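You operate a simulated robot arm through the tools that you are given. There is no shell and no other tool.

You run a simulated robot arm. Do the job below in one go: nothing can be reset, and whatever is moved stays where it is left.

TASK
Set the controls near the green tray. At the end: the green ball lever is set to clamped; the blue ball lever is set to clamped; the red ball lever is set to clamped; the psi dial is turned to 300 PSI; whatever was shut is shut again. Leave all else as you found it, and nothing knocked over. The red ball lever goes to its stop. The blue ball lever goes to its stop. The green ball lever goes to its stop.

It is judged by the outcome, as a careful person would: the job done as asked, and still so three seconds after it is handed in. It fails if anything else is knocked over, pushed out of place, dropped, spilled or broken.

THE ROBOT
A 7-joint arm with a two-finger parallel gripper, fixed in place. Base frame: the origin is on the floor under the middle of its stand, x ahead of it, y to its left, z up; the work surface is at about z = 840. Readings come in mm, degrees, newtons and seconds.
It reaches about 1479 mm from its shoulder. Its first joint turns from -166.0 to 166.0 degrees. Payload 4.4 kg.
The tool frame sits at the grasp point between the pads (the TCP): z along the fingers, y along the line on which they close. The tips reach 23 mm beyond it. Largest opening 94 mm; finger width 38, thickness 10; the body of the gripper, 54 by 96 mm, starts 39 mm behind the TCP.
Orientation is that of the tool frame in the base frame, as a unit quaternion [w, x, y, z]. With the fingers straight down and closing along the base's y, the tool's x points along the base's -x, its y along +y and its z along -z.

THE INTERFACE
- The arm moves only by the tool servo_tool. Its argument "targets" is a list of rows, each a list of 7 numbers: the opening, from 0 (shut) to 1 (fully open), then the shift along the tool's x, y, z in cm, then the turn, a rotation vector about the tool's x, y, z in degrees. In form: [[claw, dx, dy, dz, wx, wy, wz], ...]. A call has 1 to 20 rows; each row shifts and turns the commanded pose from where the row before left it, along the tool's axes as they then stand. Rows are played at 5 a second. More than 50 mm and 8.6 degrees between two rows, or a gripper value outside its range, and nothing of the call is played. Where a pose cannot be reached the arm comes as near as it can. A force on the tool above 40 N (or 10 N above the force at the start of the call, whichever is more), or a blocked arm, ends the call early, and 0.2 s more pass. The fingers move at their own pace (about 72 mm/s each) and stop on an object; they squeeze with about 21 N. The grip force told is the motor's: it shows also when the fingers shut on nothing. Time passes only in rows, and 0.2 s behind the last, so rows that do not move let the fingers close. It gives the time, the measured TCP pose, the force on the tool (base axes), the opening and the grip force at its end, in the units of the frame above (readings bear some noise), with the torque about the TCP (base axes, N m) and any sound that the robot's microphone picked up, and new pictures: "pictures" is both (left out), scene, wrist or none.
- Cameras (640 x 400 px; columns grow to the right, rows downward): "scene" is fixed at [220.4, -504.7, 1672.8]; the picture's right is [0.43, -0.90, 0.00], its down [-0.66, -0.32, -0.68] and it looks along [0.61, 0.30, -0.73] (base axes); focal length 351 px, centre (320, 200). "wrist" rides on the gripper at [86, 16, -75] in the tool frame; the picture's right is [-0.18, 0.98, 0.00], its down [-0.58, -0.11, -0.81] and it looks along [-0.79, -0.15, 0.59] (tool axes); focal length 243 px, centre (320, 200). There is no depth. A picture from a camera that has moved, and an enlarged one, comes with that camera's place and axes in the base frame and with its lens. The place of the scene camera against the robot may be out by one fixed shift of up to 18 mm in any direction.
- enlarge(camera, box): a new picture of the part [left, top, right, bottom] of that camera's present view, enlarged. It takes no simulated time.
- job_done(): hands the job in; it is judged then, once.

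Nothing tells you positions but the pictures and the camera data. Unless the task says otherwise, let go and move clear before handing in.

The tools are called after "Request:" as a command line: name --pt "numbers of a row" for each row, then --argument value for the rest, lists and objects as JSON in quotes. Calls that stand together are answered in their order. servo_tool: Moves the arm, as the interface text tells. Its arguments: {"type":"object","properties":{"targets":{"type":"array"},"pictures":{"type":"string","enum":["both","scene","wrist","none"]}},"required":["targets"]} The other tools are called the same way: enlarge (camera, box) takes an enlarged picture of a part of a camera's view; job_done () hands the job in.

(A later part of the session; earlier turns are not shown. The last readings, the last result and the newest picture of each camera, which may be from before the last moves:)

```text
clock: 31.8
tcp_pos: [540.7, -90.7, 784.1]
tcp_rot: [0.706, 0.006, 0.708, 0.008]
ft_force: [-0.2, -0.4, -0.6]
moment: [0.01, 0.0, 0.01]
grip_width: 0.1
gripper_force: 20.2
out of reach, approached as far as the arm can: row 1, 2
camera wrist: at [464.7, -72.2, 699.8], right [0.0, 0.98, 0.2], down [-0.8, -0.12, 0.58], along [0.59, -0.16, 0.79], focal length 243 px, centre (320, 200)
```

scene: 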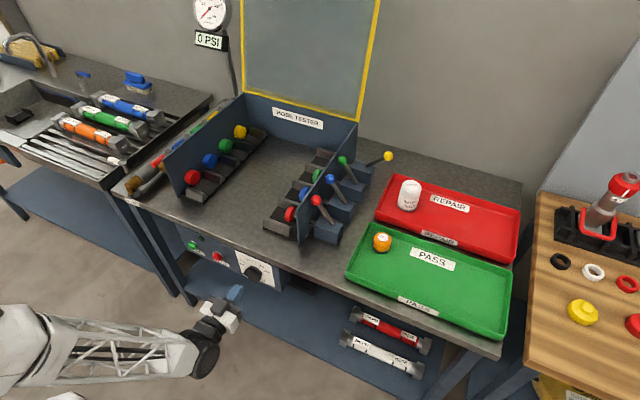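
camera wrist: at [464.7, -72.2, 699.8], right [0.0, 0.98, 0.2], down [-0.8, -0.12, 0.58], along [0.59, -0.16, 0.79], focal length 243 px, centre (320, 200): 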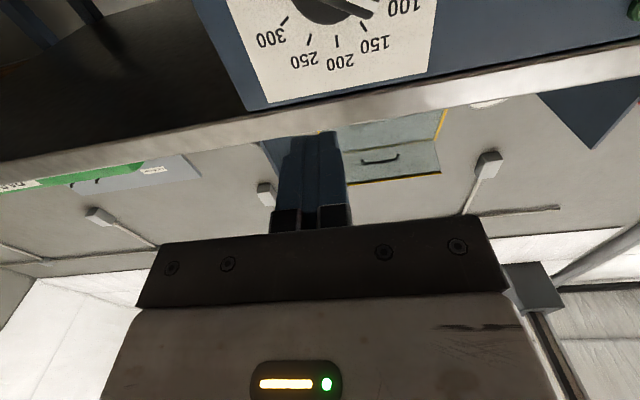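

The arm reaches a wrist limit when pointing exactly horizontal this low. Pitching the fingers downward should relieve it, so I'll pitch 30° down here, clear of the bench, and see what is reachable.

Request:
servo_tool --pt "0 0 0 0 0 7.5 0" --pt "0 0 0 0 0 7.5 0" --pt "0 0 0 0 0 7.5 0" --pt "0 0 0 0 0 7.5 0" --pt "0 0 0 0 0 0 0"

```text
clock: 33.0
tcp_pos: [540.2, -90.2, 783.8]
tcp_rot: [0.499, 0.0, 0.867, -0.001]
ft_force: [0.0, 0.4, -0.3]
moment: [-0.01, -0.01, 0.0]
grip_width: 0.2
gripper_force: 21.3
camera wrist: at [430.8, -73.9, 746.4], right [0.09, 0.98, 0.16], down [-0.41, -0.11, 0.91], along [0.91, -0.15, 0.39], focal length 243 px, centre (320, 200)
```

scene: 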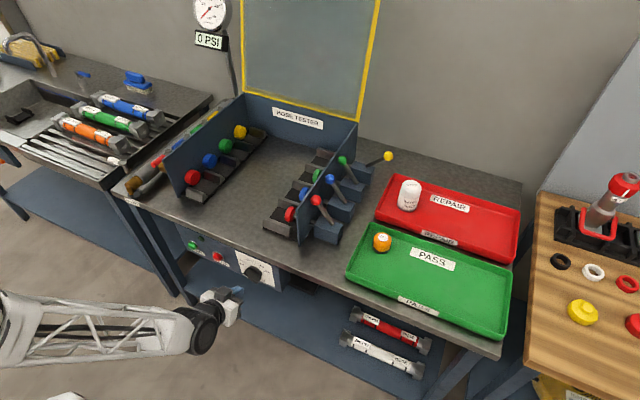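
wrist: 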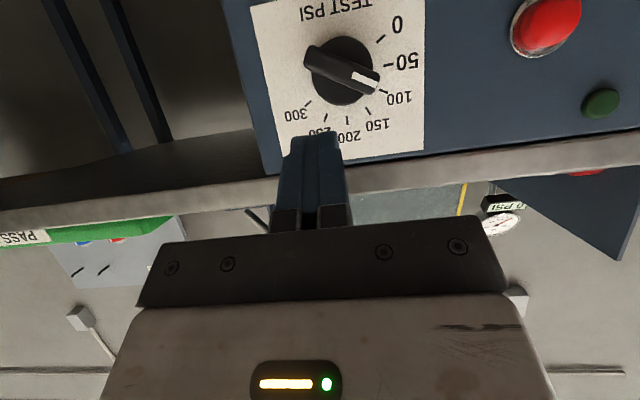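

Now the whole dial is visible in the wrist view. I'll enlarge it to read the pointer and measure the geometry.

Request:
enlarge --camera "wrist" --box '[240, 0, 440, 160]'

```text
2.50 times, centred on (340, 80) of wrist
camera zoom: at [430.8, -73.9, 746.4], right [0.09, 0.98, 0.16], down [-0.41, -0.11, 0.91], along [0.91, -0.15, 0.39], focal length 606 px, centre (270, 500)
```

zoom: 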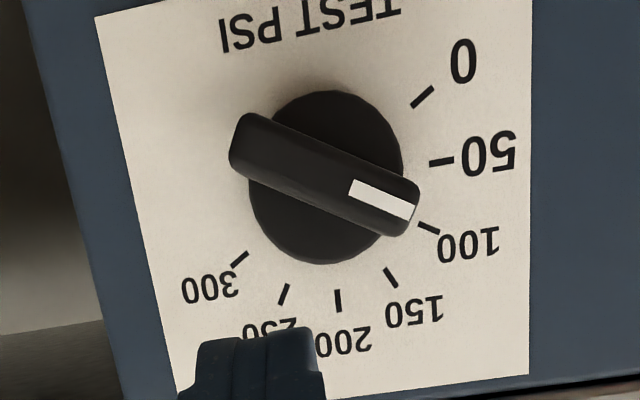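

The dial is clear: the pointer is at 100 and 300 is 120° clockwise. The knob centre is about (y −75, z 733) with its bar face at x≈614. I'll test how low I can get with this 30° pitch while still short of the knob.

Request:
servo_tool --pt "0 1.67 0.75 2.1 0 0 0" --pt "0 1.67 0.75 2.1 0 0 0" --pt "0 0 0 0 0 0 0"

```text
clock: 33.8
tcp_pos: [557.0, -77.3, 732.8]
tcp_rot: [0.5, 0.0, 0.866, -0.001]
ft_force: [0.3, -0.3, -0.3]
moment: [-0.02, 0.01, 0.03]
grip_width: 0.0
gripper_force: 20.9
camera wrist: at [448.7, -59.8, 696.2], right [0.09, 0.98, 0.16], down [-0.41, -0.11, 0.91], along [0.91, -0.15, 0.39], focal length 243 px, centre (320, 200)
```

scene: 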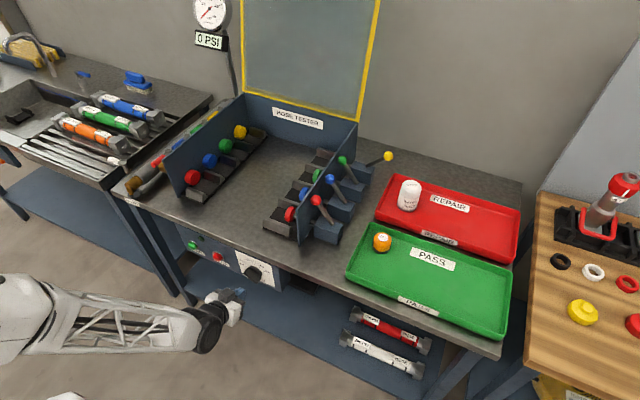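
wrist: 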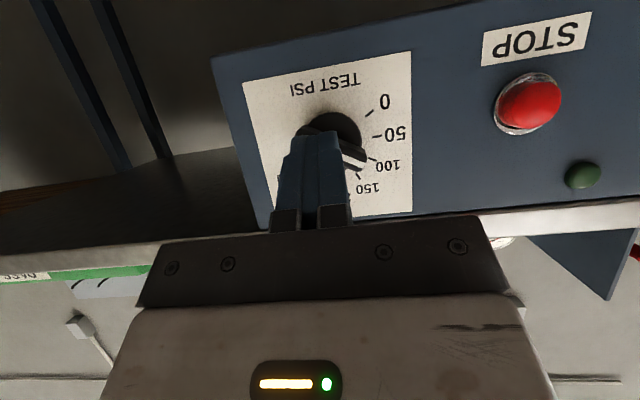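

That height is reachable with 30° pitch. I'll test how much the pitch can be reduced here, since flatter makes turning the knob cleaner.

Request:
servo_tool --pt "0 0 0 0 0 -5 0" --pt "0 0 0 0 0 -5 0" --pt "0 0 0 0 0 -5 0" --pt "0 0 0 0 0 0 0" --pictures "wrist"

```text
clock: 34.8
tcp_pos: [557.4, -81.4, 738.3]
tcp_rot: [0.608, 0.005, 0.794, 0.006]
ft_force: [-0.2, -0.1, -1.0]
moment: [-0.01, -0.02, -0.01]
grip_width: 0.0
gripper_force: 20.6
out of reach, approached as far as the arm can: row 3
camera wrist: at [461.8, -65.0, 675.3], right [0.05, 0.98, 0.19], down [-0.63, -0.12, 0.77], along [0.78, -0.16, 0.61], focal length 243 px, centre (320, 200)
```

wrist: 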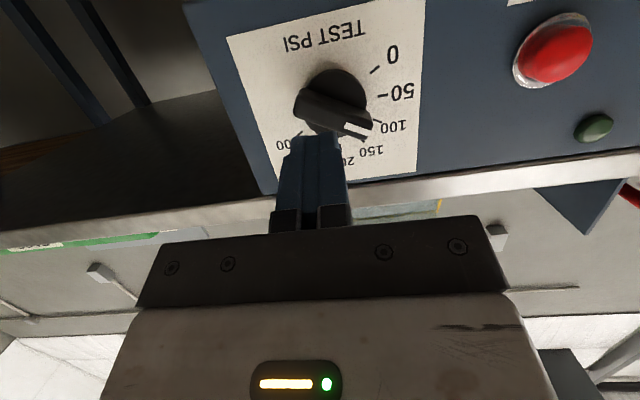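

Pitch of about 20° is reachable at this height. My plan is to grip the knob's bar along its flats at its present −60° angle and roll the gripper +120°. First I'll settle at 20° pitch and test the roll range in free space.

Request:
servo_tool --pt "0 0 0 0 0 5 0" --pt "0 0 0 0 0 0 0" --pictures "none"

```text
clock: 35.4
tcp_pos: [557.9, -81.5, 738.6]
tcp_rot: [0.573, 0.001, 0.819, -0.001]
ft_force: [-0.2, 0.8, -0.3]
moment: [-0.02, -0.02, -0.01]
grip_width: 0.3
gripper_force: 21.1
```

At a clean 20° pitch. Now a free-space roll test to +62° and then to −62°.

Request:
servo_tool --pt "0 0 0 0 0 0 7.75" --pt "0 0 0 0 0 0 7.75" --pt "0 0 0 0 0 0 7.75" --pt "0 0 0 0 0 0 7.75" --pt "0 0 0 0 0 0 7.75" --pt "0 0 0 0 0 0 7.75" --pt "0 0 0 0 0 0 7.75" --pt "0 0 0 0 0 0 7.75" --pt "0 0 0 0 0 0 0"

```text
clock: 37.4
tcp_pos: [558.8, -81.0, 736.7]
tcp_rot: [0.492, 0.422, 0.702, 0.295]
ft_force: [-0.1, 0.7, -0.2]
moment: [-0.02, 0.01, -0.01]
grip_width: 0.0
gripper_force: 21.3
camera wrist: at [479.1, 3.2, 738.8], right [0.33, 0.3, 0.9], down [-0.7, -0.56, 0.44], along [0.64, -0.77, 0.03], focal length 243 px, centre (320, 200)
```

scene: 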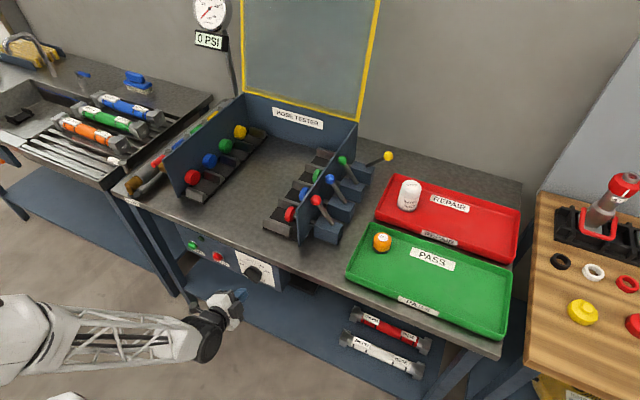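
wrist: 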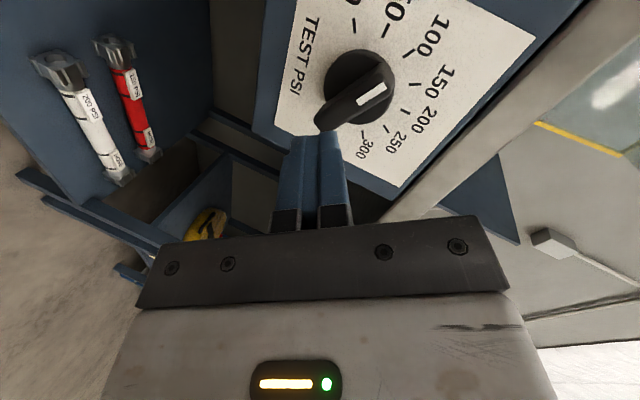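

The +62° roll is reachable, and this side view shows the knob profile. I'll measure it before rolling the other way.

Request:
enlarge --camera "wrist" --box '[270, 20, 450, 170]'

Request:
servo_tool --pt "0 0 0 0 0 0 -7.75" --pt "0 0 0 0 0 0 -7.75" --pt "0 0 0 0 0 0 -7.75" --pt "0 0 0 0 0 0 -7.75" --pt "0 0 0 0 0 0 -7.75" --pt "0 0 0 0 0 0 -7.75" --pt "0 0 0 0 0 0 -7.75" --pt "0 0 0 0 0 0 -7.75" --pt "0 0 0 0 0 0 -7.75" --pt "0 0 0 0 0 0 -7.75" --pt "0 0 0 0 0 0 -7.75" --pt "0 0 0 0 0 0 -7.75" --pt "0 0 0 0 0 0 -7.75" --pt "0 0 0 0 0 0 -7.75" --pt "0 0 0 0 0 0 -7.75" --pt "0 0 0 0 0 0 -7.75" --pt "0 0 0 0 0 0 0"

```text
2.67 times, centred on (360, 95) of wrist
camera zoom: at [479.1, 3.2, 738.8], right [0.33, 0.3, 0.9], down [-0.7, -0.56, 0.44], along [0.64, -0.77, 0.03], focal length 647 px, centre (213, 480)
```

zoom: 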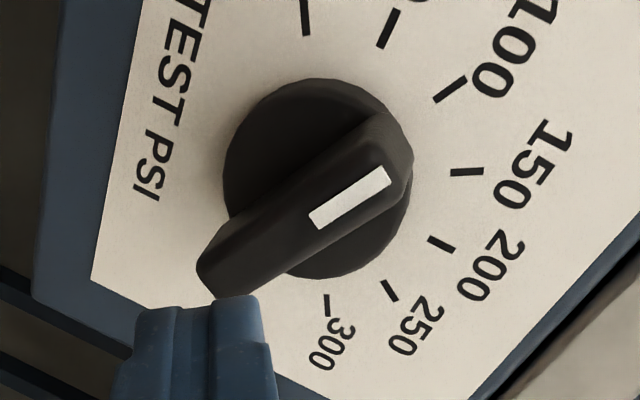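

```text
clock: 41.0
tcp_pos: [483.1, -178.6, 955.1]
tcp_rot: [0.485, -0.423, 0.71, -0.285]
ft_force: [-0.5, -0.6, -0.4]
moment: [0.0, 0.02, 0.02]
grip_width: 0.3
gripper_force: 20.9
out of reach, approached as far as the arm can: row 9, 10, 11, 12, 13, 14, 15, 16
camera wrist: at [392.7, -247.1, 932.7], right [-0.29, 0.63, -0.72], down [-0.62, 0.45, 0.64], along [0.73, 0.63, 0.26], focal length 243 px, centre (320, 200)
```

scene: 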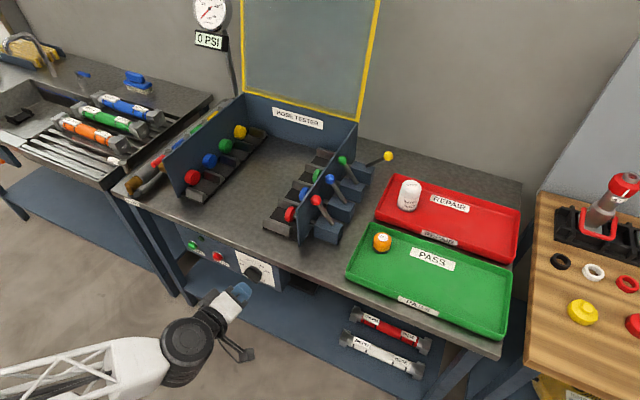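
wrist: 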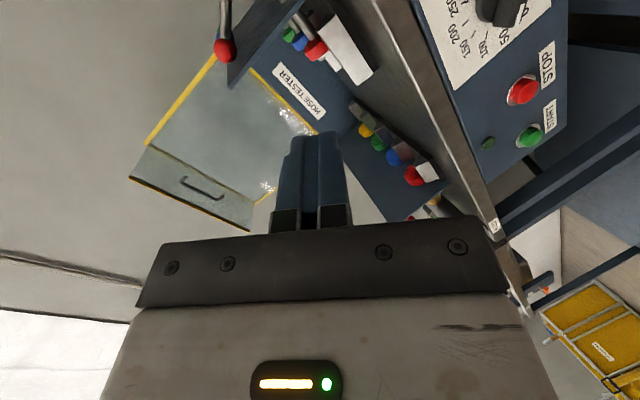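

Rolling below 0° hits the wrist-roll limit, so the arm drifted safely upward in free space. Since the bar is symmetric, I'll use rolls above 0° instead (118° → 242°). First I'll roll back positive and see the pose.

Request:
servo_tool --pt "0 0 0 0 0 0 7.75" --pt "0 0 0 0 0 0 7.75" --pt "0 0 0 0 0 0 7.75" --pt "0 0 0 0 0 0 7.75" --pt "0 0 0 0 0 0 7.75" --pt "0 0 0 0 0 0 7.75" --pt "0 0 0 0 0 0 7.75" --pt "0 0 0 0 0 0 7.75" --pt "0 0 0 0 0 0 7.75" --pt "0 0 0 0 0 0 7.75" --pt "0 0 0 0 0 0 7.75" --pt "0 0 0 0 0 0 7.75" --pt "0 0 0 0 0 0 0"

```text
clock: 43.8
tcp_pos: [482.7, -178.4, 957.1]
tcp_rot: [0.553, 0.219, 0.789, 0.153]
ft_force: [0.6, -0.1, 0.1]
moment: [-0.01, -0.01, 0.0]
grip_width: 0.0
gripper_force: 21.4
camera wrist: at [389.5, -119.4, 920.5], right [0.23, 0.75, 0.62], down [-0.61, -0.39, 0.69], along [0.76, -0.54, 0.36], focal length 243 px, centre (320, 200)
```

scene: 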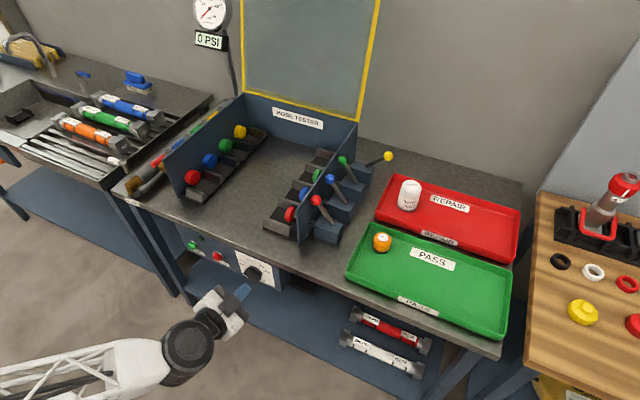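
wrist: 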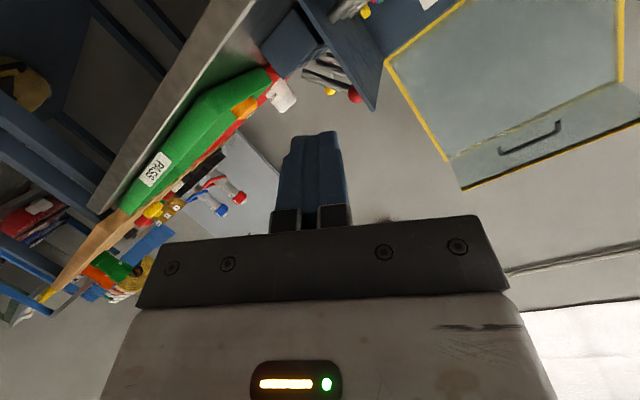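

Orientation is back to a 20° pitch and 31° roll. I'll return to the standoff in front of the dial (557, −81, 738).

Request:
servo_tool --pt "0 3.41 -0.16 2.42 0 0 0" --pt "0 3.41 -0.16 2.42 0 0 0" --pt "0 3.41 -0.16 2.42 0 0 0" --pt "0 3.41 -0.16 2.42 0 0 0" --pt "0 3.41 -0.16 2.42 0 0 0" --pt "0 3.41 -0.16 2.42 0 0 0" --pt "0 0 0 0 0 0 0"

```text
clock: 45.4
tcp_pos: [559.4, -82.1, 733.4]
tcp_rot: [0.554, 0.219, 0.789, 0.152]
ft_force: [-1.0, 0.3, 0.5]
moment: [0.05, -0.01, -0.01]
grip_width: 0.0
gripper_force: 20.7
camera wrist: at [465.6, -23.3, 697.3], right [0.23, 0.75, 0.62], down [-0.61, -0.39, 0.69], along [0.76, -0.54, 0.37], focal length 243 px, centre (320, 200)
```

scene: 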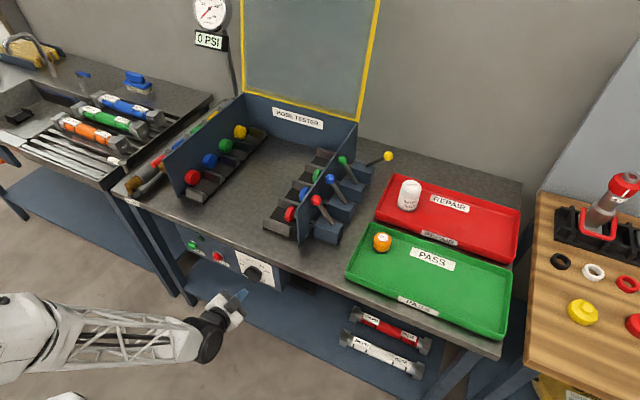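
wrist: 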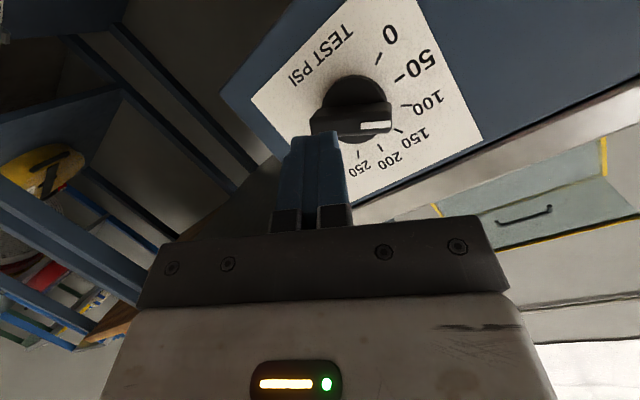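

Back at the standoff. Now I'll roll up to 118°, the aligned grip angle for the bar at −60°, and check reachability.

Request:
servo_tool --pt "0 0 0 0 0 0 7.9" --pt "0 0 0 0 0 0 7.9" --pt "0 0 0 0 0 0 7.9" --pt "0 0 0 0 0 0 7.9" --pt "0 0 0 0 0 0 7.9" --pt "0 0 0 0 0 0 7.9" --pt "0 0 0 0 0 0 7.9" --pt "0 0 0 0 0 0 7.9" --pt "0 0 0 0 0 0 7.9" --pt "0 0 0 0 0 0 7.9" --pt "0 0 0 0 0 0 8.1" --pt "0 0 0 0 0 0 0"

Request:
servo_tool --pt "0 0 0 0 0 0 7.75" --pt "0 0 0 0 0 0 7.75" --pt "0 0 0 0 0 0 7.75" --pt "0 0 0 0 0 0 7.75" --pt "0 0 0 0 0 0 7.75" --pt "0 0 0 0 0 0 7.75" --pt "0 0 0 0 0 0 7.75" --pt "0 0 0 0 0 0 7.75" --pt "0 0 0 0 0 0 0"

```text
clock: 48.0
tcp_pos: [559.3, -81.6, 736.6]
tcp_rot: [0.296, 0.703, 0.42, 0.491]
ft_force: [0.4, -0.1, -0.2]
moment: [0.02, 0.02, -0.02]
grip_width: 0.0
gripper_force: 21.3
camera wrist: at [505.9, -13.3, 814.6], right [0.27, -0.63, 0.73], down [-0.89, -0.46, -0.07], along [0.38, -0.63, -0.68], focal length 243 px, centre (320, 200)
```

scene: 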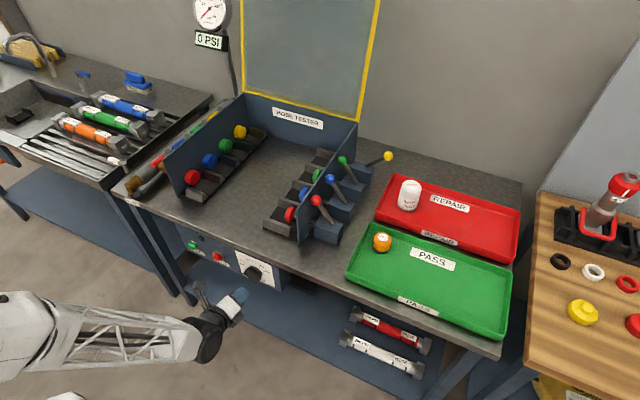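
wrist: 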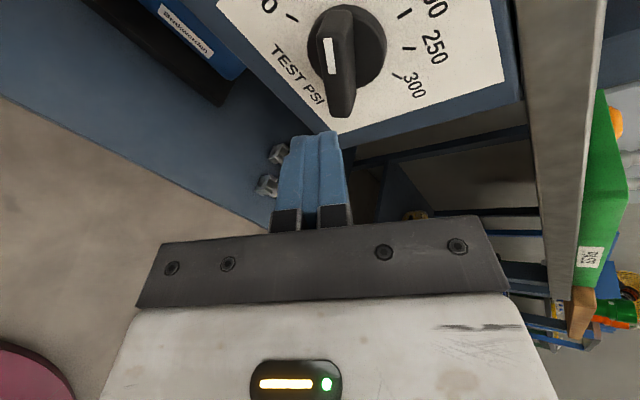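

```text
clock: 50.0
tcp_pos: [558.4, -81.1, 737.3]
tcp_rot: [0.0, 0.819, -0.001, 0.573]
ft_force: [0.9, 0.3, -1.1]
moment: [-0.05, -0.01, -0.01]
grip_width: 0.0
gripper_force: 21.6
camera wrist: at [516.9, -97.4, 844.6], right [-0.07, -0.98, -0.17], down [-0.96, 0.11, -0.27], along [0.29, 0.15, -0.95], focal length 243 px, centre (320, 200)
```

scene: 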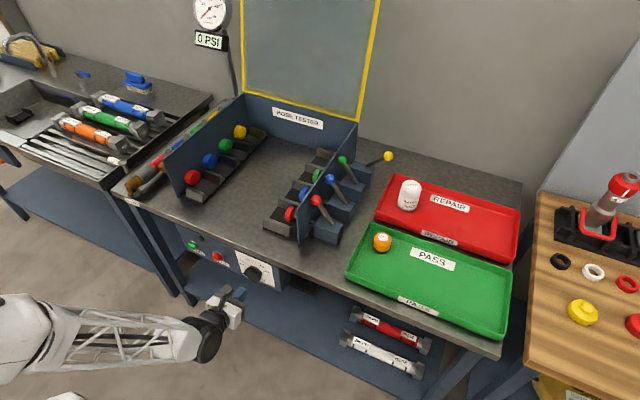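
wrist: 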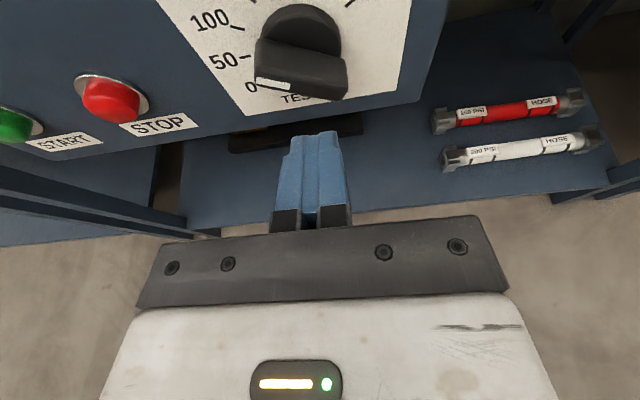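

Both 118° and 180° are reachable, and the bar lines up with the fingers at 118° as predicted. Now I'll test the final 242°.

Request:
servo_tool --pt "0 0 0 0 0 0 7.75" --pt "0 0 0 0 0 0 7.75" --pt "0 0 0 0 0 0 7.75" --pt "0 0 0 0 0 0 7.75" --pt "0 0 0 0 0 0 7.75" --pt "0 0 0 0 0 0 7.75" --pt "0 0 0 0 0 0 7.75" --pt "0 0 0 0 0 0 7.75" --pt "0 0 0 0 0 0 0"

```text
clock: 52.0
tcp_pos: [559.5, -82.8, 736.2]
tcp_rot: [-0.294, 0.702, -0.424, 0.492]
ft_force: [-0.4, 0.5, 0.2]
moment: [0.01, 0.01, -0.03]
grip_width: 0.2
gripper_force: 21.3
camera wrist: at [496.0, -166.3, 787.8], right [-0.33, -0.3, -0.9], down [-0.82, 0.57, 0.11], along [0.48, 0.77, -0.43], focal length 243 px, centre (320, 200)
```

scene: 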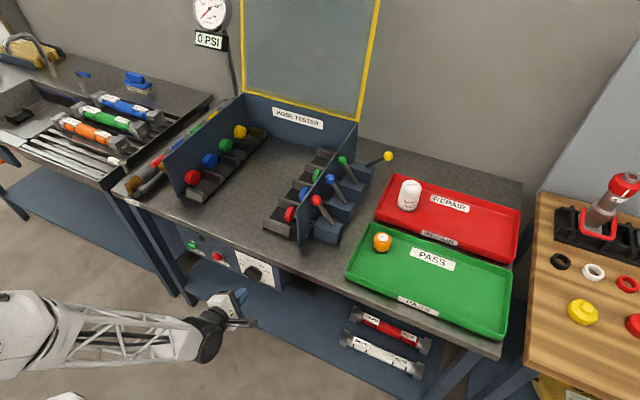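
wrist: 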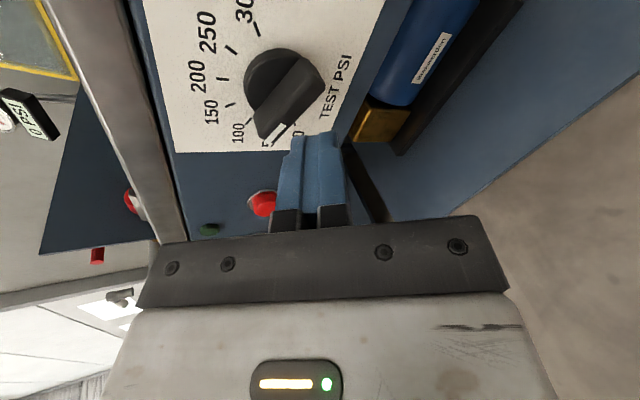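

The full 118°–242° range is reachable. I'll use this opposite side view for another measurement of the knob depth.

Request:
enlarge --camera "wrist" --box '[190, 10, 370, 160]'

```text
2.67 times, centred on (280, 85) of wrist
camera zoom: at [496.0, -166.3, 787.8], right [-0.33, -0.3, -0.9], down [-0.82, 0.57, 0.11], along [0.48, 0.77, -0.43], focal length 647 px, centre (427, 507)
```

zoom: 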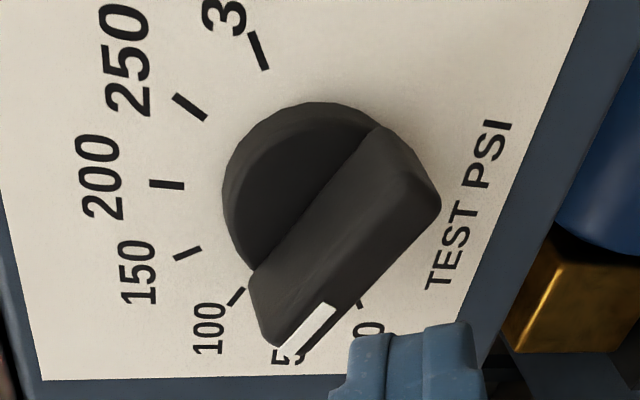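

The knob's bar spans x≈615–638 in front of its base disc, centred at (y −74.7, z 732.8). I'll roll back to 118.5° and part-open the fingers for the approach.

Request:
servo_tool --pt "0 0 0 0 0 0 -7.72" --pt "0 0 0 0 0 0 -7.72" --pt "0 0 0 0 0 0 -7.72" --pt "0 0 0 0 0 0 -7.72" --pt "0 0 0 0 0 0 -7.72" --pt "0 0 0 0 0 0 -7.72" --pt "0 0 0 0 0 0 -7.72" --pt "0 0 0 0 0 0 -7.72" --pt "0 0 0 0 0 0 -7.72" --pt "0 0 0 0 0 0 -7.72" --pt "0 0 0 0 0 0 -7.72" --pt "0 0 0 0 0 0 -7.72" --pt "0 0 0 0 0 0 -7.72" --pt "0.4 0 0 0 0 0 -7.72" --pt "0.4 0 0 0 0 0 -7.72" --pt "0.4 0 0 0 0 0 -7.72" --pt "0.4 0 0 0 0 0 0" --pt "0.4 0 0 0 0 0 0"

```text
clock: 55.8
tcp_pos: [558.6, -81.5, 736.1]
tcp_rot: [0.294, 0.704, 0.418, 0.493]
ft_force: [0.2, 0.5, 0.6]
moment: [0.05, 0.01, -0.01]
grip_width: 37.5
gripper_force: 0.1
camera wrist: at [506.4, -12.7, 815.5], right [0.26, -0.63, 0.73], down [-0.89, -0.46, -0.07], along [0.38, -0.63, -0.68], focal length 243 px, centre (320, 200)
```

scene: 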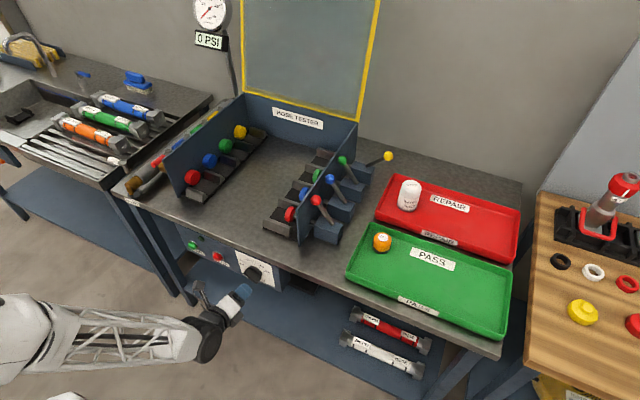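
wrist: 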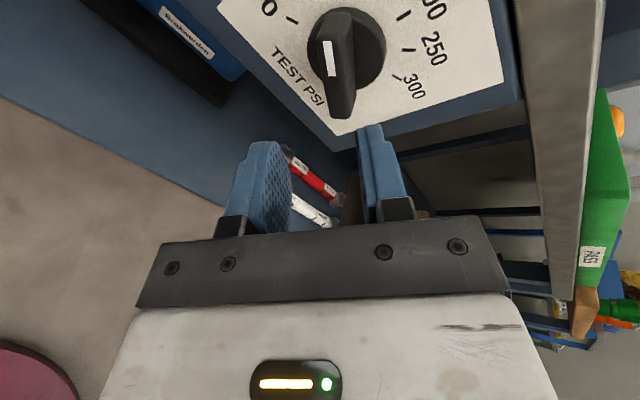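

The fingers straddle the bar direction well. I'll align laterally with the knob centre and advance to just short of the bar for a final check.

Request:
servo_tool --pt "0.4 0.5 0.17 0.71 0 0 0" --pt "0.4 0.49 0.17 0.71 0 0 0" --pt "0.4 0 0 0 0 0 0"

Request:
enlarge --camera "wrist" --box '[220, 20, 440, 240]'

Request:
enlarge --camera "scene" --box '[190, 240, 290, 310]'

```text
clock: 56.6
tcp_pos: [574.2, -78.9, 740.4]
tcp_rot: [0.29, 0.704, 0.42, 0.493]
ft_force: [-0.2, 0.0, -1.0]
moment: [0.0, -0.01, 0.04]
grip_width: 37.5
gripper_force: 0.1
camera wrist: at [521.3, -10.2, 818.7], right [0.27, -0.63, 0.73], down [-0.88, -0.46, -0.07], along [0.38, -0.62, -0.68], focal length 243 px, centre (320, 200)
```

scene: 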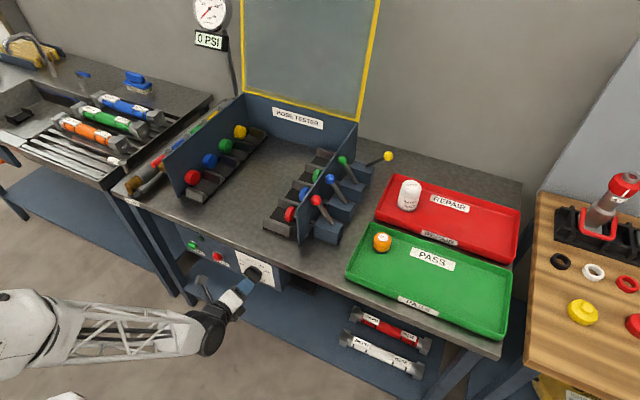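
wrist: 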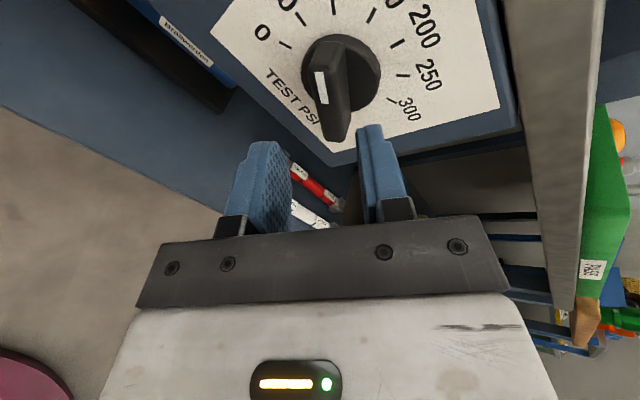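

```text
1.82 times, centred on (330, 130) of wrist
camera zoom: at [521.3, -10.2, 818.7], right [0.27, -0.63, 0.73], down [-0.88, -0.46, -0.07], along [0.38, -0.62, -0.68], focal length 441 px, centre (302, 327)
```

zoom: 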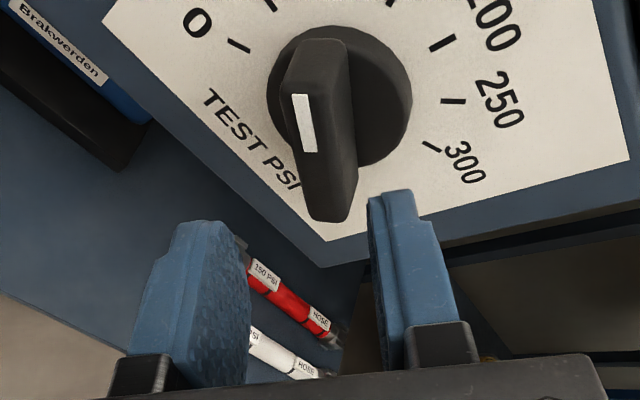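

```text
5.71 times, centred on (240, 275) of scene
camera zoom: at [220.4, -504.7, 1672.8], right [0.43, -0.9, 0.0], down [-0.66, -0.32, -0.68], along [0.61, 0.3, -0.73], focal length 2003 px, centre (777, -229)
```

zoom: 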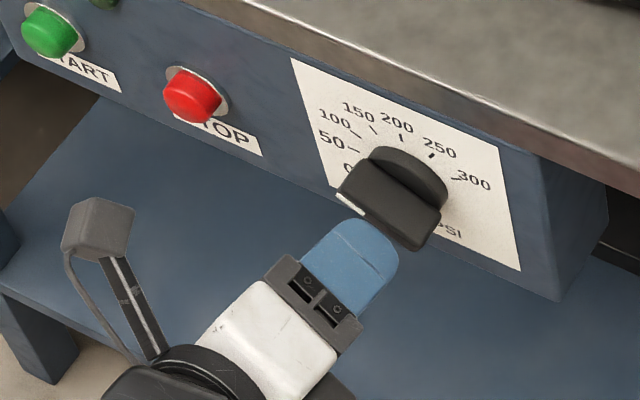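

The projection of my knob model matches this view well, so the geometry is right. I'll hold still briefly to get a settled pose reading before advancing.

Request:
servo_tool --pt "0.4 0 0 0 0 0 0" --pt "0.4 0 0 0 0 0 0" --pictures "none"

Request:
servo_tool --pt "0.4 0 0 0 0 0 0" --pictures "none"

Request:
servo_tool --pt "0.4 0 0 0 0 0 0" --pictures "none"

```text
clock: 57.2
tcp_pos: [574.7, -78.6, 740.9]
tcp_rot: [0.292, 0.704, 0.42, 0.493]
ft_force: [0.4, -0.6, 0.1]
moment: [0.01, 0.02, 0.01]
grip_width: 37.8
gripper_force: 0.0
```

```text
clock: 57.6
tcp_pos: [573.9, -78.1, 741.2]
tcp_rot: [0.291, 0.703, 0.42, 0.494]
ft_force: [0.0, -0.2, -0.2]
moment: [-0.01, -0.02, -0.04]
grip_width: 37.3
gripper_force: 0.2
```

```text
clock: 58.0
tcp_pos: [572.5, -78.2, 740.5]
tcp_rot: [0.291, 0.704, 0.42, 0.494]
ft_force: [-1.0, -0.1, 0.7]
moment: [0.02, -0.03, 0.01]
grip_width: 37.8
gripper_force: 0.1
```

The settled pose is (573.8, −78.5, 740.8), a few millimetres off what I commanded. I'll correct for that while advancing partway so the bar enters the gap, and check the tracking.

Request:
servo_tool --pt "0.4 0.28 0.12 0.78 0 0 0" --pt "0.4 0.28 0.12 0.78 0 0 0" --pt "0.4 0 0 0 0 0 0" --pt "0.4 0 0 0 0 0 0"

```text
clock: 59.0
tcp_pos: [588.5, -79.7, 740.2]
tcp_rot: [0.291, 0.703, 0.421, 0.494]
ft_force: [0.8, -0.6, -0.4]
moment: [-0.03, -0.01, -0.01]
grip_width: 37.4
gripper_force: 0.0
out of reach, approached as far as the arm can: row 1
camera wrist: at [536.6, -12.5, 818.2], right [0.27, -0.63, 0.73], down [-0.88, -0.46, -0.07], along [0.38, -0.62, -0.68], focal length 243 px, centre (320, 200)
```

scene: 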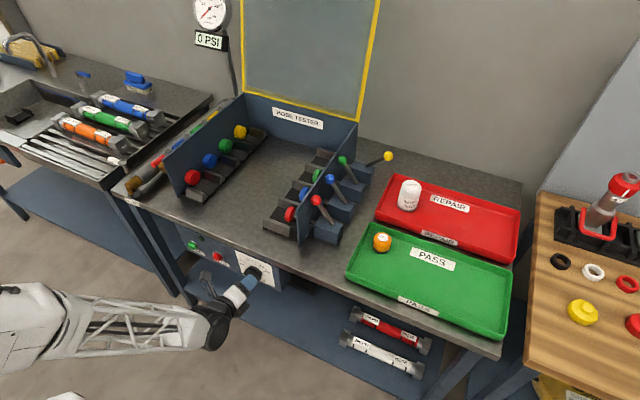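
wrist: 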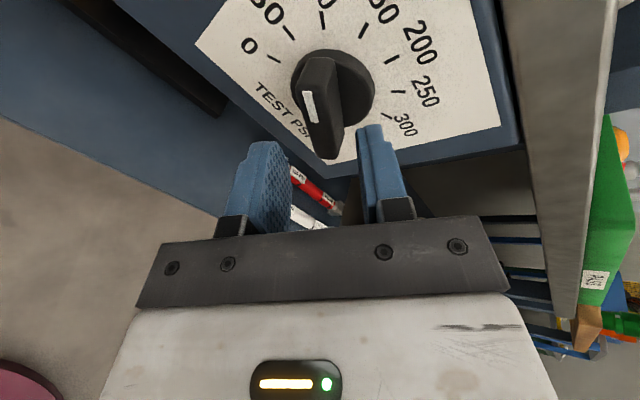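

I'm right at the wrist limit with 20° pitch, so I'll add 5° of pitch about the base y axis for slack. The gap is still loosely around the bar. Then I'll read the pose.

Request:
servo_tool --pt "0.4 0 0 -0.4 4.4 -2.4 0" --pt "0.4 0 0 0 0 0 -0.9" --pt "0.4 0 0 0 0 0 0" --pictures "none"

Request:
servo_tool --pt "0.4 0 0 0 0 0 0" --pictures "none"

```text
clock: 59.8
tcp_pos: [586.2, -77.4, 740.9]
tcp_rot: [0.278, 0.722, 0.436, 0.46]
ft_force: [-0.2, 0.5, -0.4]
moment: [0.01, 0.01, 0.01]
grip_width: 37.7
gripper_force: 0.1
```

```text
clock: 60.2
tcp_pos: [585.4, -78.2, 740.0]
tcp_rot: [0.279, 0.722, 0.435, 0.459]
ft_force: [-0.5, -0.2, -0.1]
moment: [0.03, -0.01, -0.02]
grip_width: 37.4
gripper_force: 0.0
```

The frame is now at 25° pitch as intended, at (585.8, −77.8, 740.4). I'll advance to about x=600, centred on the knob, with a slightly narrower gap.

Request:
servo_tool --pt "0.34 0.275 0.19 0.645 0 0 0" --pt "0.34 0.275 0.19 0.645 0 0 0" --pt "0.34 0 0 0 0 0 0" --pt "0.34 0 0 0 0 0 0"

Request:
enlarge --camera "wrist" --box '[220, 40, 440, 240]'

```text
clock: 61.2
tcp_pos: [600.7, -75.8, 740.8]
tcp_rot: [0.277, 0.721, 0.438, 0.459]
ft_force: [-0.4, -0.5, -0.8]
moment: [-0.02, 0.0, 0.0]
grip_width: 31.9
gripper_force: 0.1
camera wrist: at [554.9, -5.7, 822.5], right [0.34, -0.62, 0.71], down [-0.88, -0.47, 0.01], along [0.33, -0.63, -0.7], focal length 243 px, centre (320, 200)
```

scene: 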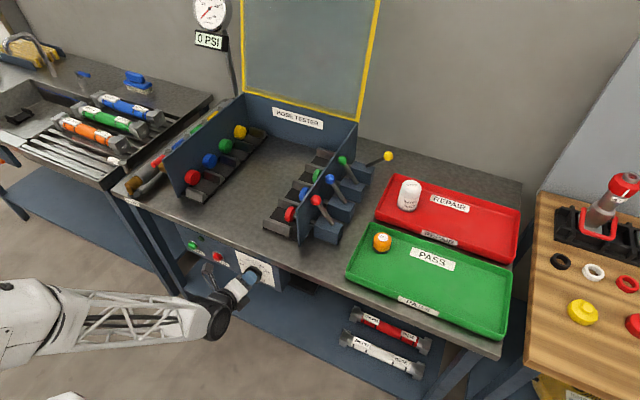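
wrist: 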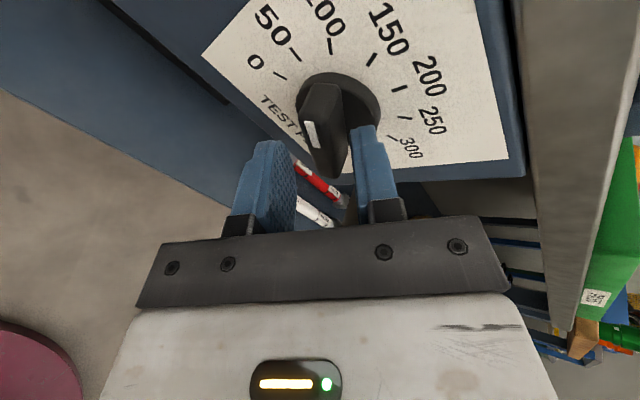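

```text
2.00 times, centred on (330, 140) of wrist
camera zoom: at [554.9, -5.7, 822.5], right [0.34, -0.62, 0.71], down [-0.88, -0.47, 0.01], along [0.33, -0.63, -0.7], focal length 485 px, centre (300, 320)
```

zoom: 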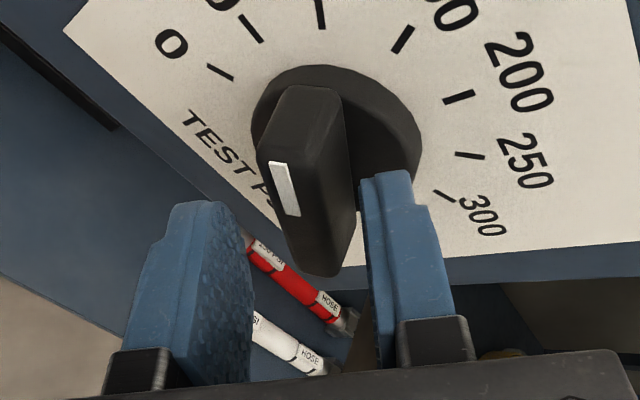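

The bar sits between the fingers, clear on both sides. I'll narrow, advance the last few millimetres, and close on it.

Request:
servo_tool --pt "0.24 0 0 0 0 0 0" --pt "0.24 0.08 0.035 0.2 0 0 0" --pt "0.24 0.08 0.035 0.2 0 0 0" --pt "0 0 0 0 0 0 0" --pt "0 0 0 0 0 0 0" --pt "0 0 0 0 0 0 0"

Request:
enlarge --camera "wrist" --box '[220, 40, 440, 240]'

```text
clock: 62.6
tcp_pos: [604.8, -74.3, 741.9]
tcp_rot: [0.275, 0.721, 0.439, 0.461]
ft_force: [-9.5, -2.6, 9.5]
moment: [-0.07, -0.57, -0.23]
grip_width: 19.2
gripper_force: 44.8
camera wrist: at [558.8, -4.8, 823.3], right [0.34, -0.62, 0.71], down [-0.88, -0.47, 0.01], along [0.33, -0.63, -0.7], focal length 243 px, centre (320, 200)
```

scene: 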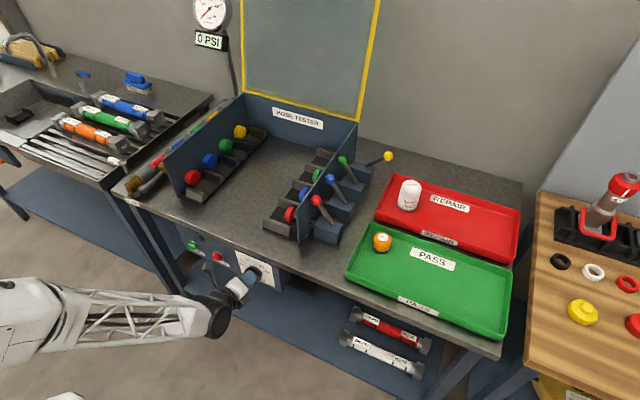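
wrist: 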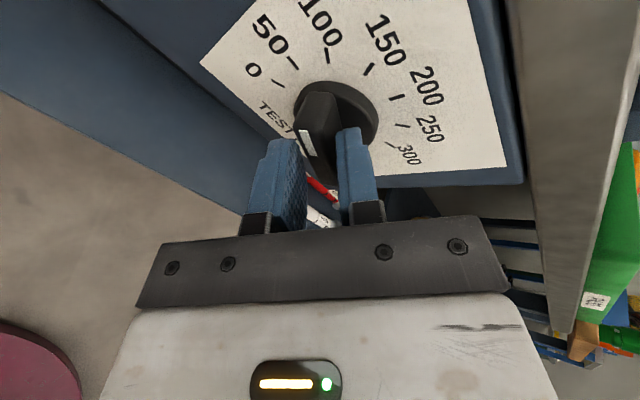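

```text
2.00 times, centred on (330, 140) of wrist
camera zoom: at [558.8, -4.8, 823.3], right [0.34, -0.62, 0.71], down [-0.88, -0.47, 0.01], along [0.33, -0.63, -0.7], focal length 485 px, centre (300, 320)
```

zoom: 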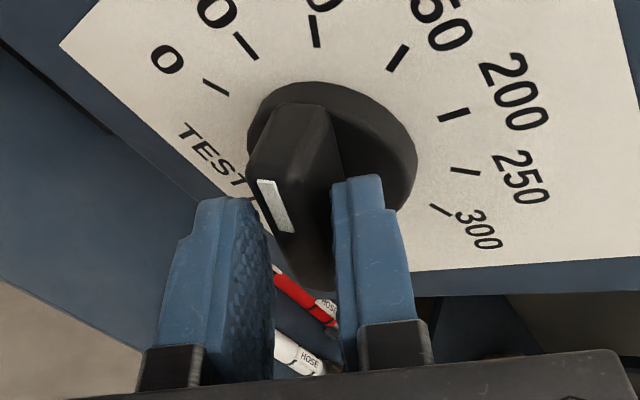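

The bar is gripped (19 mm across it, as expected with the tilt). Now I'll roll slowly clockwise and check that the knob follows.

Request:
servo_tool --pt "0 0 0 0 0 0 4" --pt "0 0 0 0 0 0 4" --pt "0 0 0 0 0 0 4" --pt "0 0 0 0 0 0 4" --pt "0 0 0 0 0 0 4" --pt "0 0 0 0 0 0 0"

Request:
enlarge --camera "wrist" --box '[200, 0, 440, 240]'

```text
clock: 63.5
tcp_pos: [603.2, -73.8, 741.6]
tcp_rot: [0.222, 0.766, 0.353, 0.489]
ft_force: [-15.1, -7.4, 10.7]
moment: [-0.08, -0.7, 0.0]
grip_width: 19.1
gripper_force: 44.5
stopped in row 4: the force on the tool passed its limit at 44 N (the readings are from after the stop); the commanded pose is now the measured one
camera wrist: at [564.0, -19.0, 835.9], right [0.27, -0.78, 0.56], down [-0.92, -0.38, -0.08], along [0.27, -0.5, -0.82], focal length 243 px, centre (320, 200)
```

scene: 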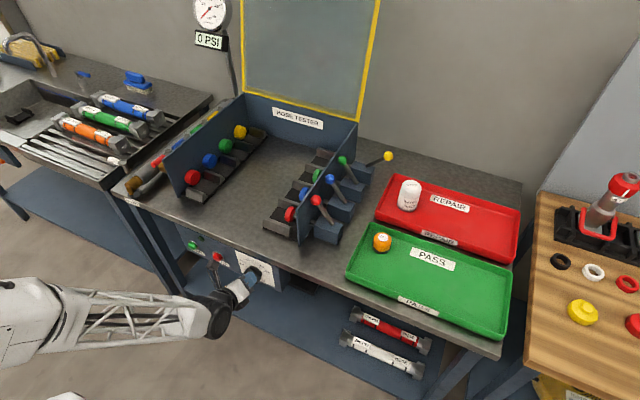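
wrist: 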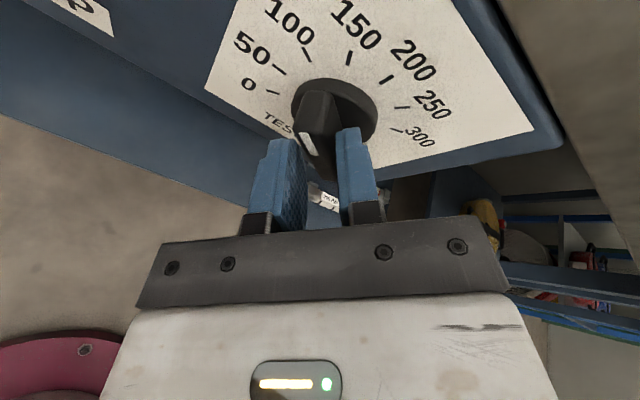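

```text
1.67 times, centred on (320, 120) of wrist
camera zoom: at [564.0, -19.0, 835.9], right [0.27, -0.78, 0.56], down [-0.92, -0.38, -0.08], along [0.27, -0.5, -0.82], focal length 404 px, centre (320, 333)
```

zoom: 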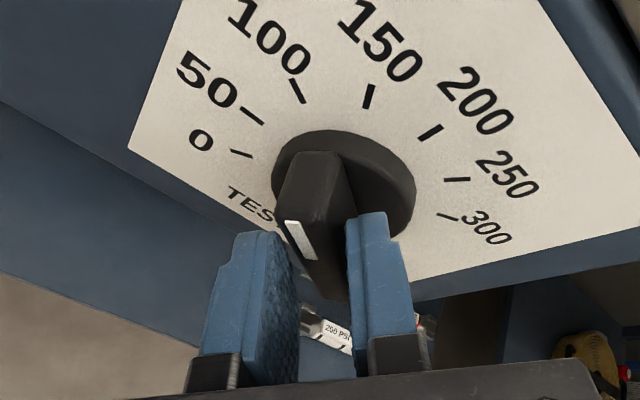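

The knob followed about 13°, but gripping hard while rolling about a tilted axis builds up force. I'll loosen to a close-fitting fork, turn with that, and clamp only at the end to set the final angle.

Request:
servo_tool --pt "0.23 0 0 0 0 0 0" --pt "0.23 0 0 0 0 0 0" --pt "0.23 0 0 0 0 0 5" --pt "0.23 0 0 0 0 0 5" --pt "0.23 0 0 0 0 0 5" --pt "0.23 0 0 0 0 0 5" --pt "0.23 0 0 0 0 0 0"

Request:
enlarge --camera "wrist" --box '[200, 0, 440, 240]'

```text
clock: 65.1
tcp_pos: [605.0, -74.2, 740.3]
tcp_rot: [0.133, 0.816, 0.216, 0.52]
ft_force: [0.0, -0.3, 0.4]
moment: [0.01, 0.01, 0.01]
grip_width: 21.7
gripper_force: 0.1
camera wrist: at [571.0, -45.7, 848.4], right [0.14, -0.95, 0.29], down [-0.97, -0.2, -0.17], along [0.21, -0.25, -0.94], focal length 243 px, centre (320, 200)
```

scene: 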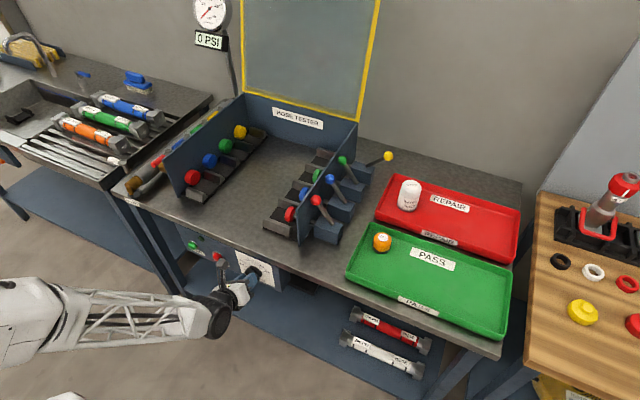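
wrist: 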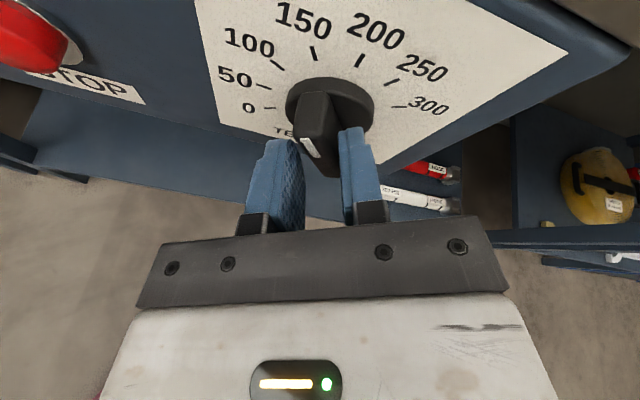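

```text
1.67 times, centred on (320, 120) of wrist
camera zoom: at [571.0, -45.7, 848.4], right [0.14, -0.95, 0.29], down [-0.97, -0.2, -0.17], along [0.21, -0.25, -0.94], focal length 404 px, centre (320, 333)
```

zoom: 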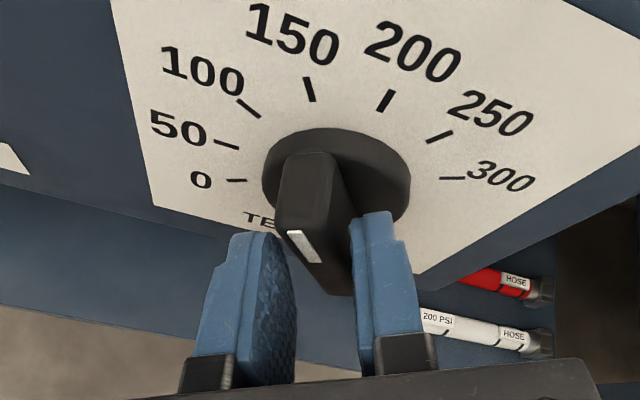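

The loose fork turns the knob with no force at all. Continuing.

Request:
servo_tool --pt "0.23 0 0 0 0 0 5" --pt "0.23 0 0 0 0 0 5" --pt "0.23 0 0 0 0 0 5" --pt "0.23 0 0 0 0 0 5" --pt "0.23 0 0 0 0 0 5" --pt "0.23 0 0 0 0 0 5" --pt "0.23 0 0 0 0 0 5" --pt "0.23 0 0 0 0 0 5" --pt "0.23 0 0 0 0 0 0"

Request:
enlarge --camera "wrist" --box '[200, 0, 440, 240]'

```text
clock: 67.1
tcp_pos: [605.3, -72.2, 742.3]
tcp_rot: [-0.054, 0.84, -0.076, 0.534]
ft_force: [-0.5, -2.0, -0.4]
moment: [-0.02, 0.02, 0.01]
grip_width: 22.6
gripper_force: 0.8
camera wrist: at [570.9, -105.2, 847.4], right [-0.15, -0.93, -0.33], down [-0.97, 0.21, -0.16], along [0.22, 0.3, -0.93], focal length 243 px, centre (320, 200)
```

scene: 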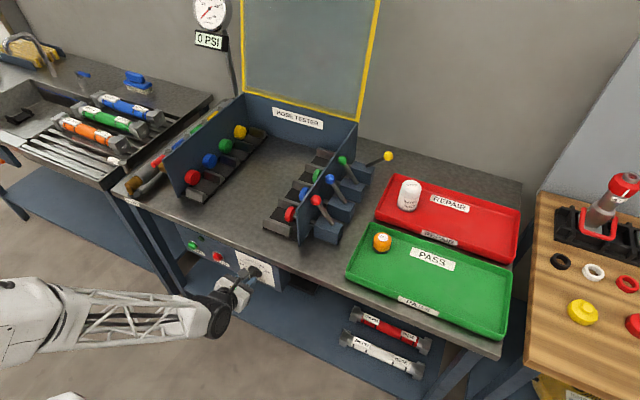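
wrist: 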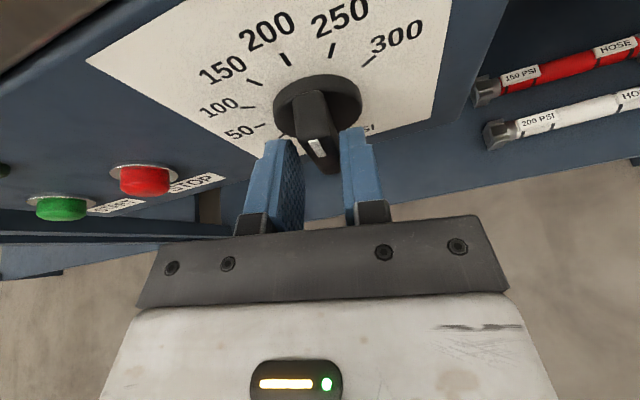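

```text
1.67 times, centred on (320, 120) of wrist
camera zoom: at [570.9, -105.2, 847.4], right [-0.15, -0.93, -0.33], down [-0.97, 0.21, -0.16], along [0.22, 0.3, -0.93], focal length 404 px, centre (320, 333)
```

zoom: 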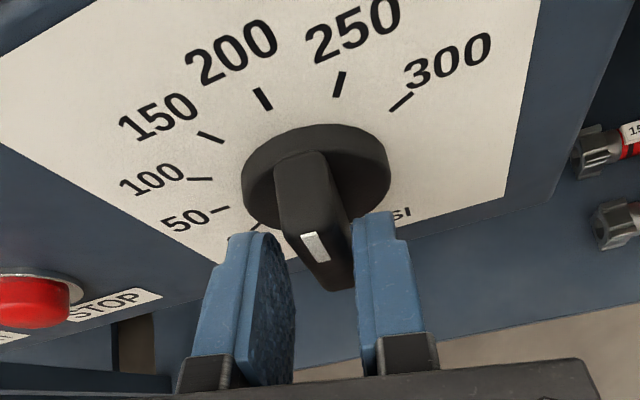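

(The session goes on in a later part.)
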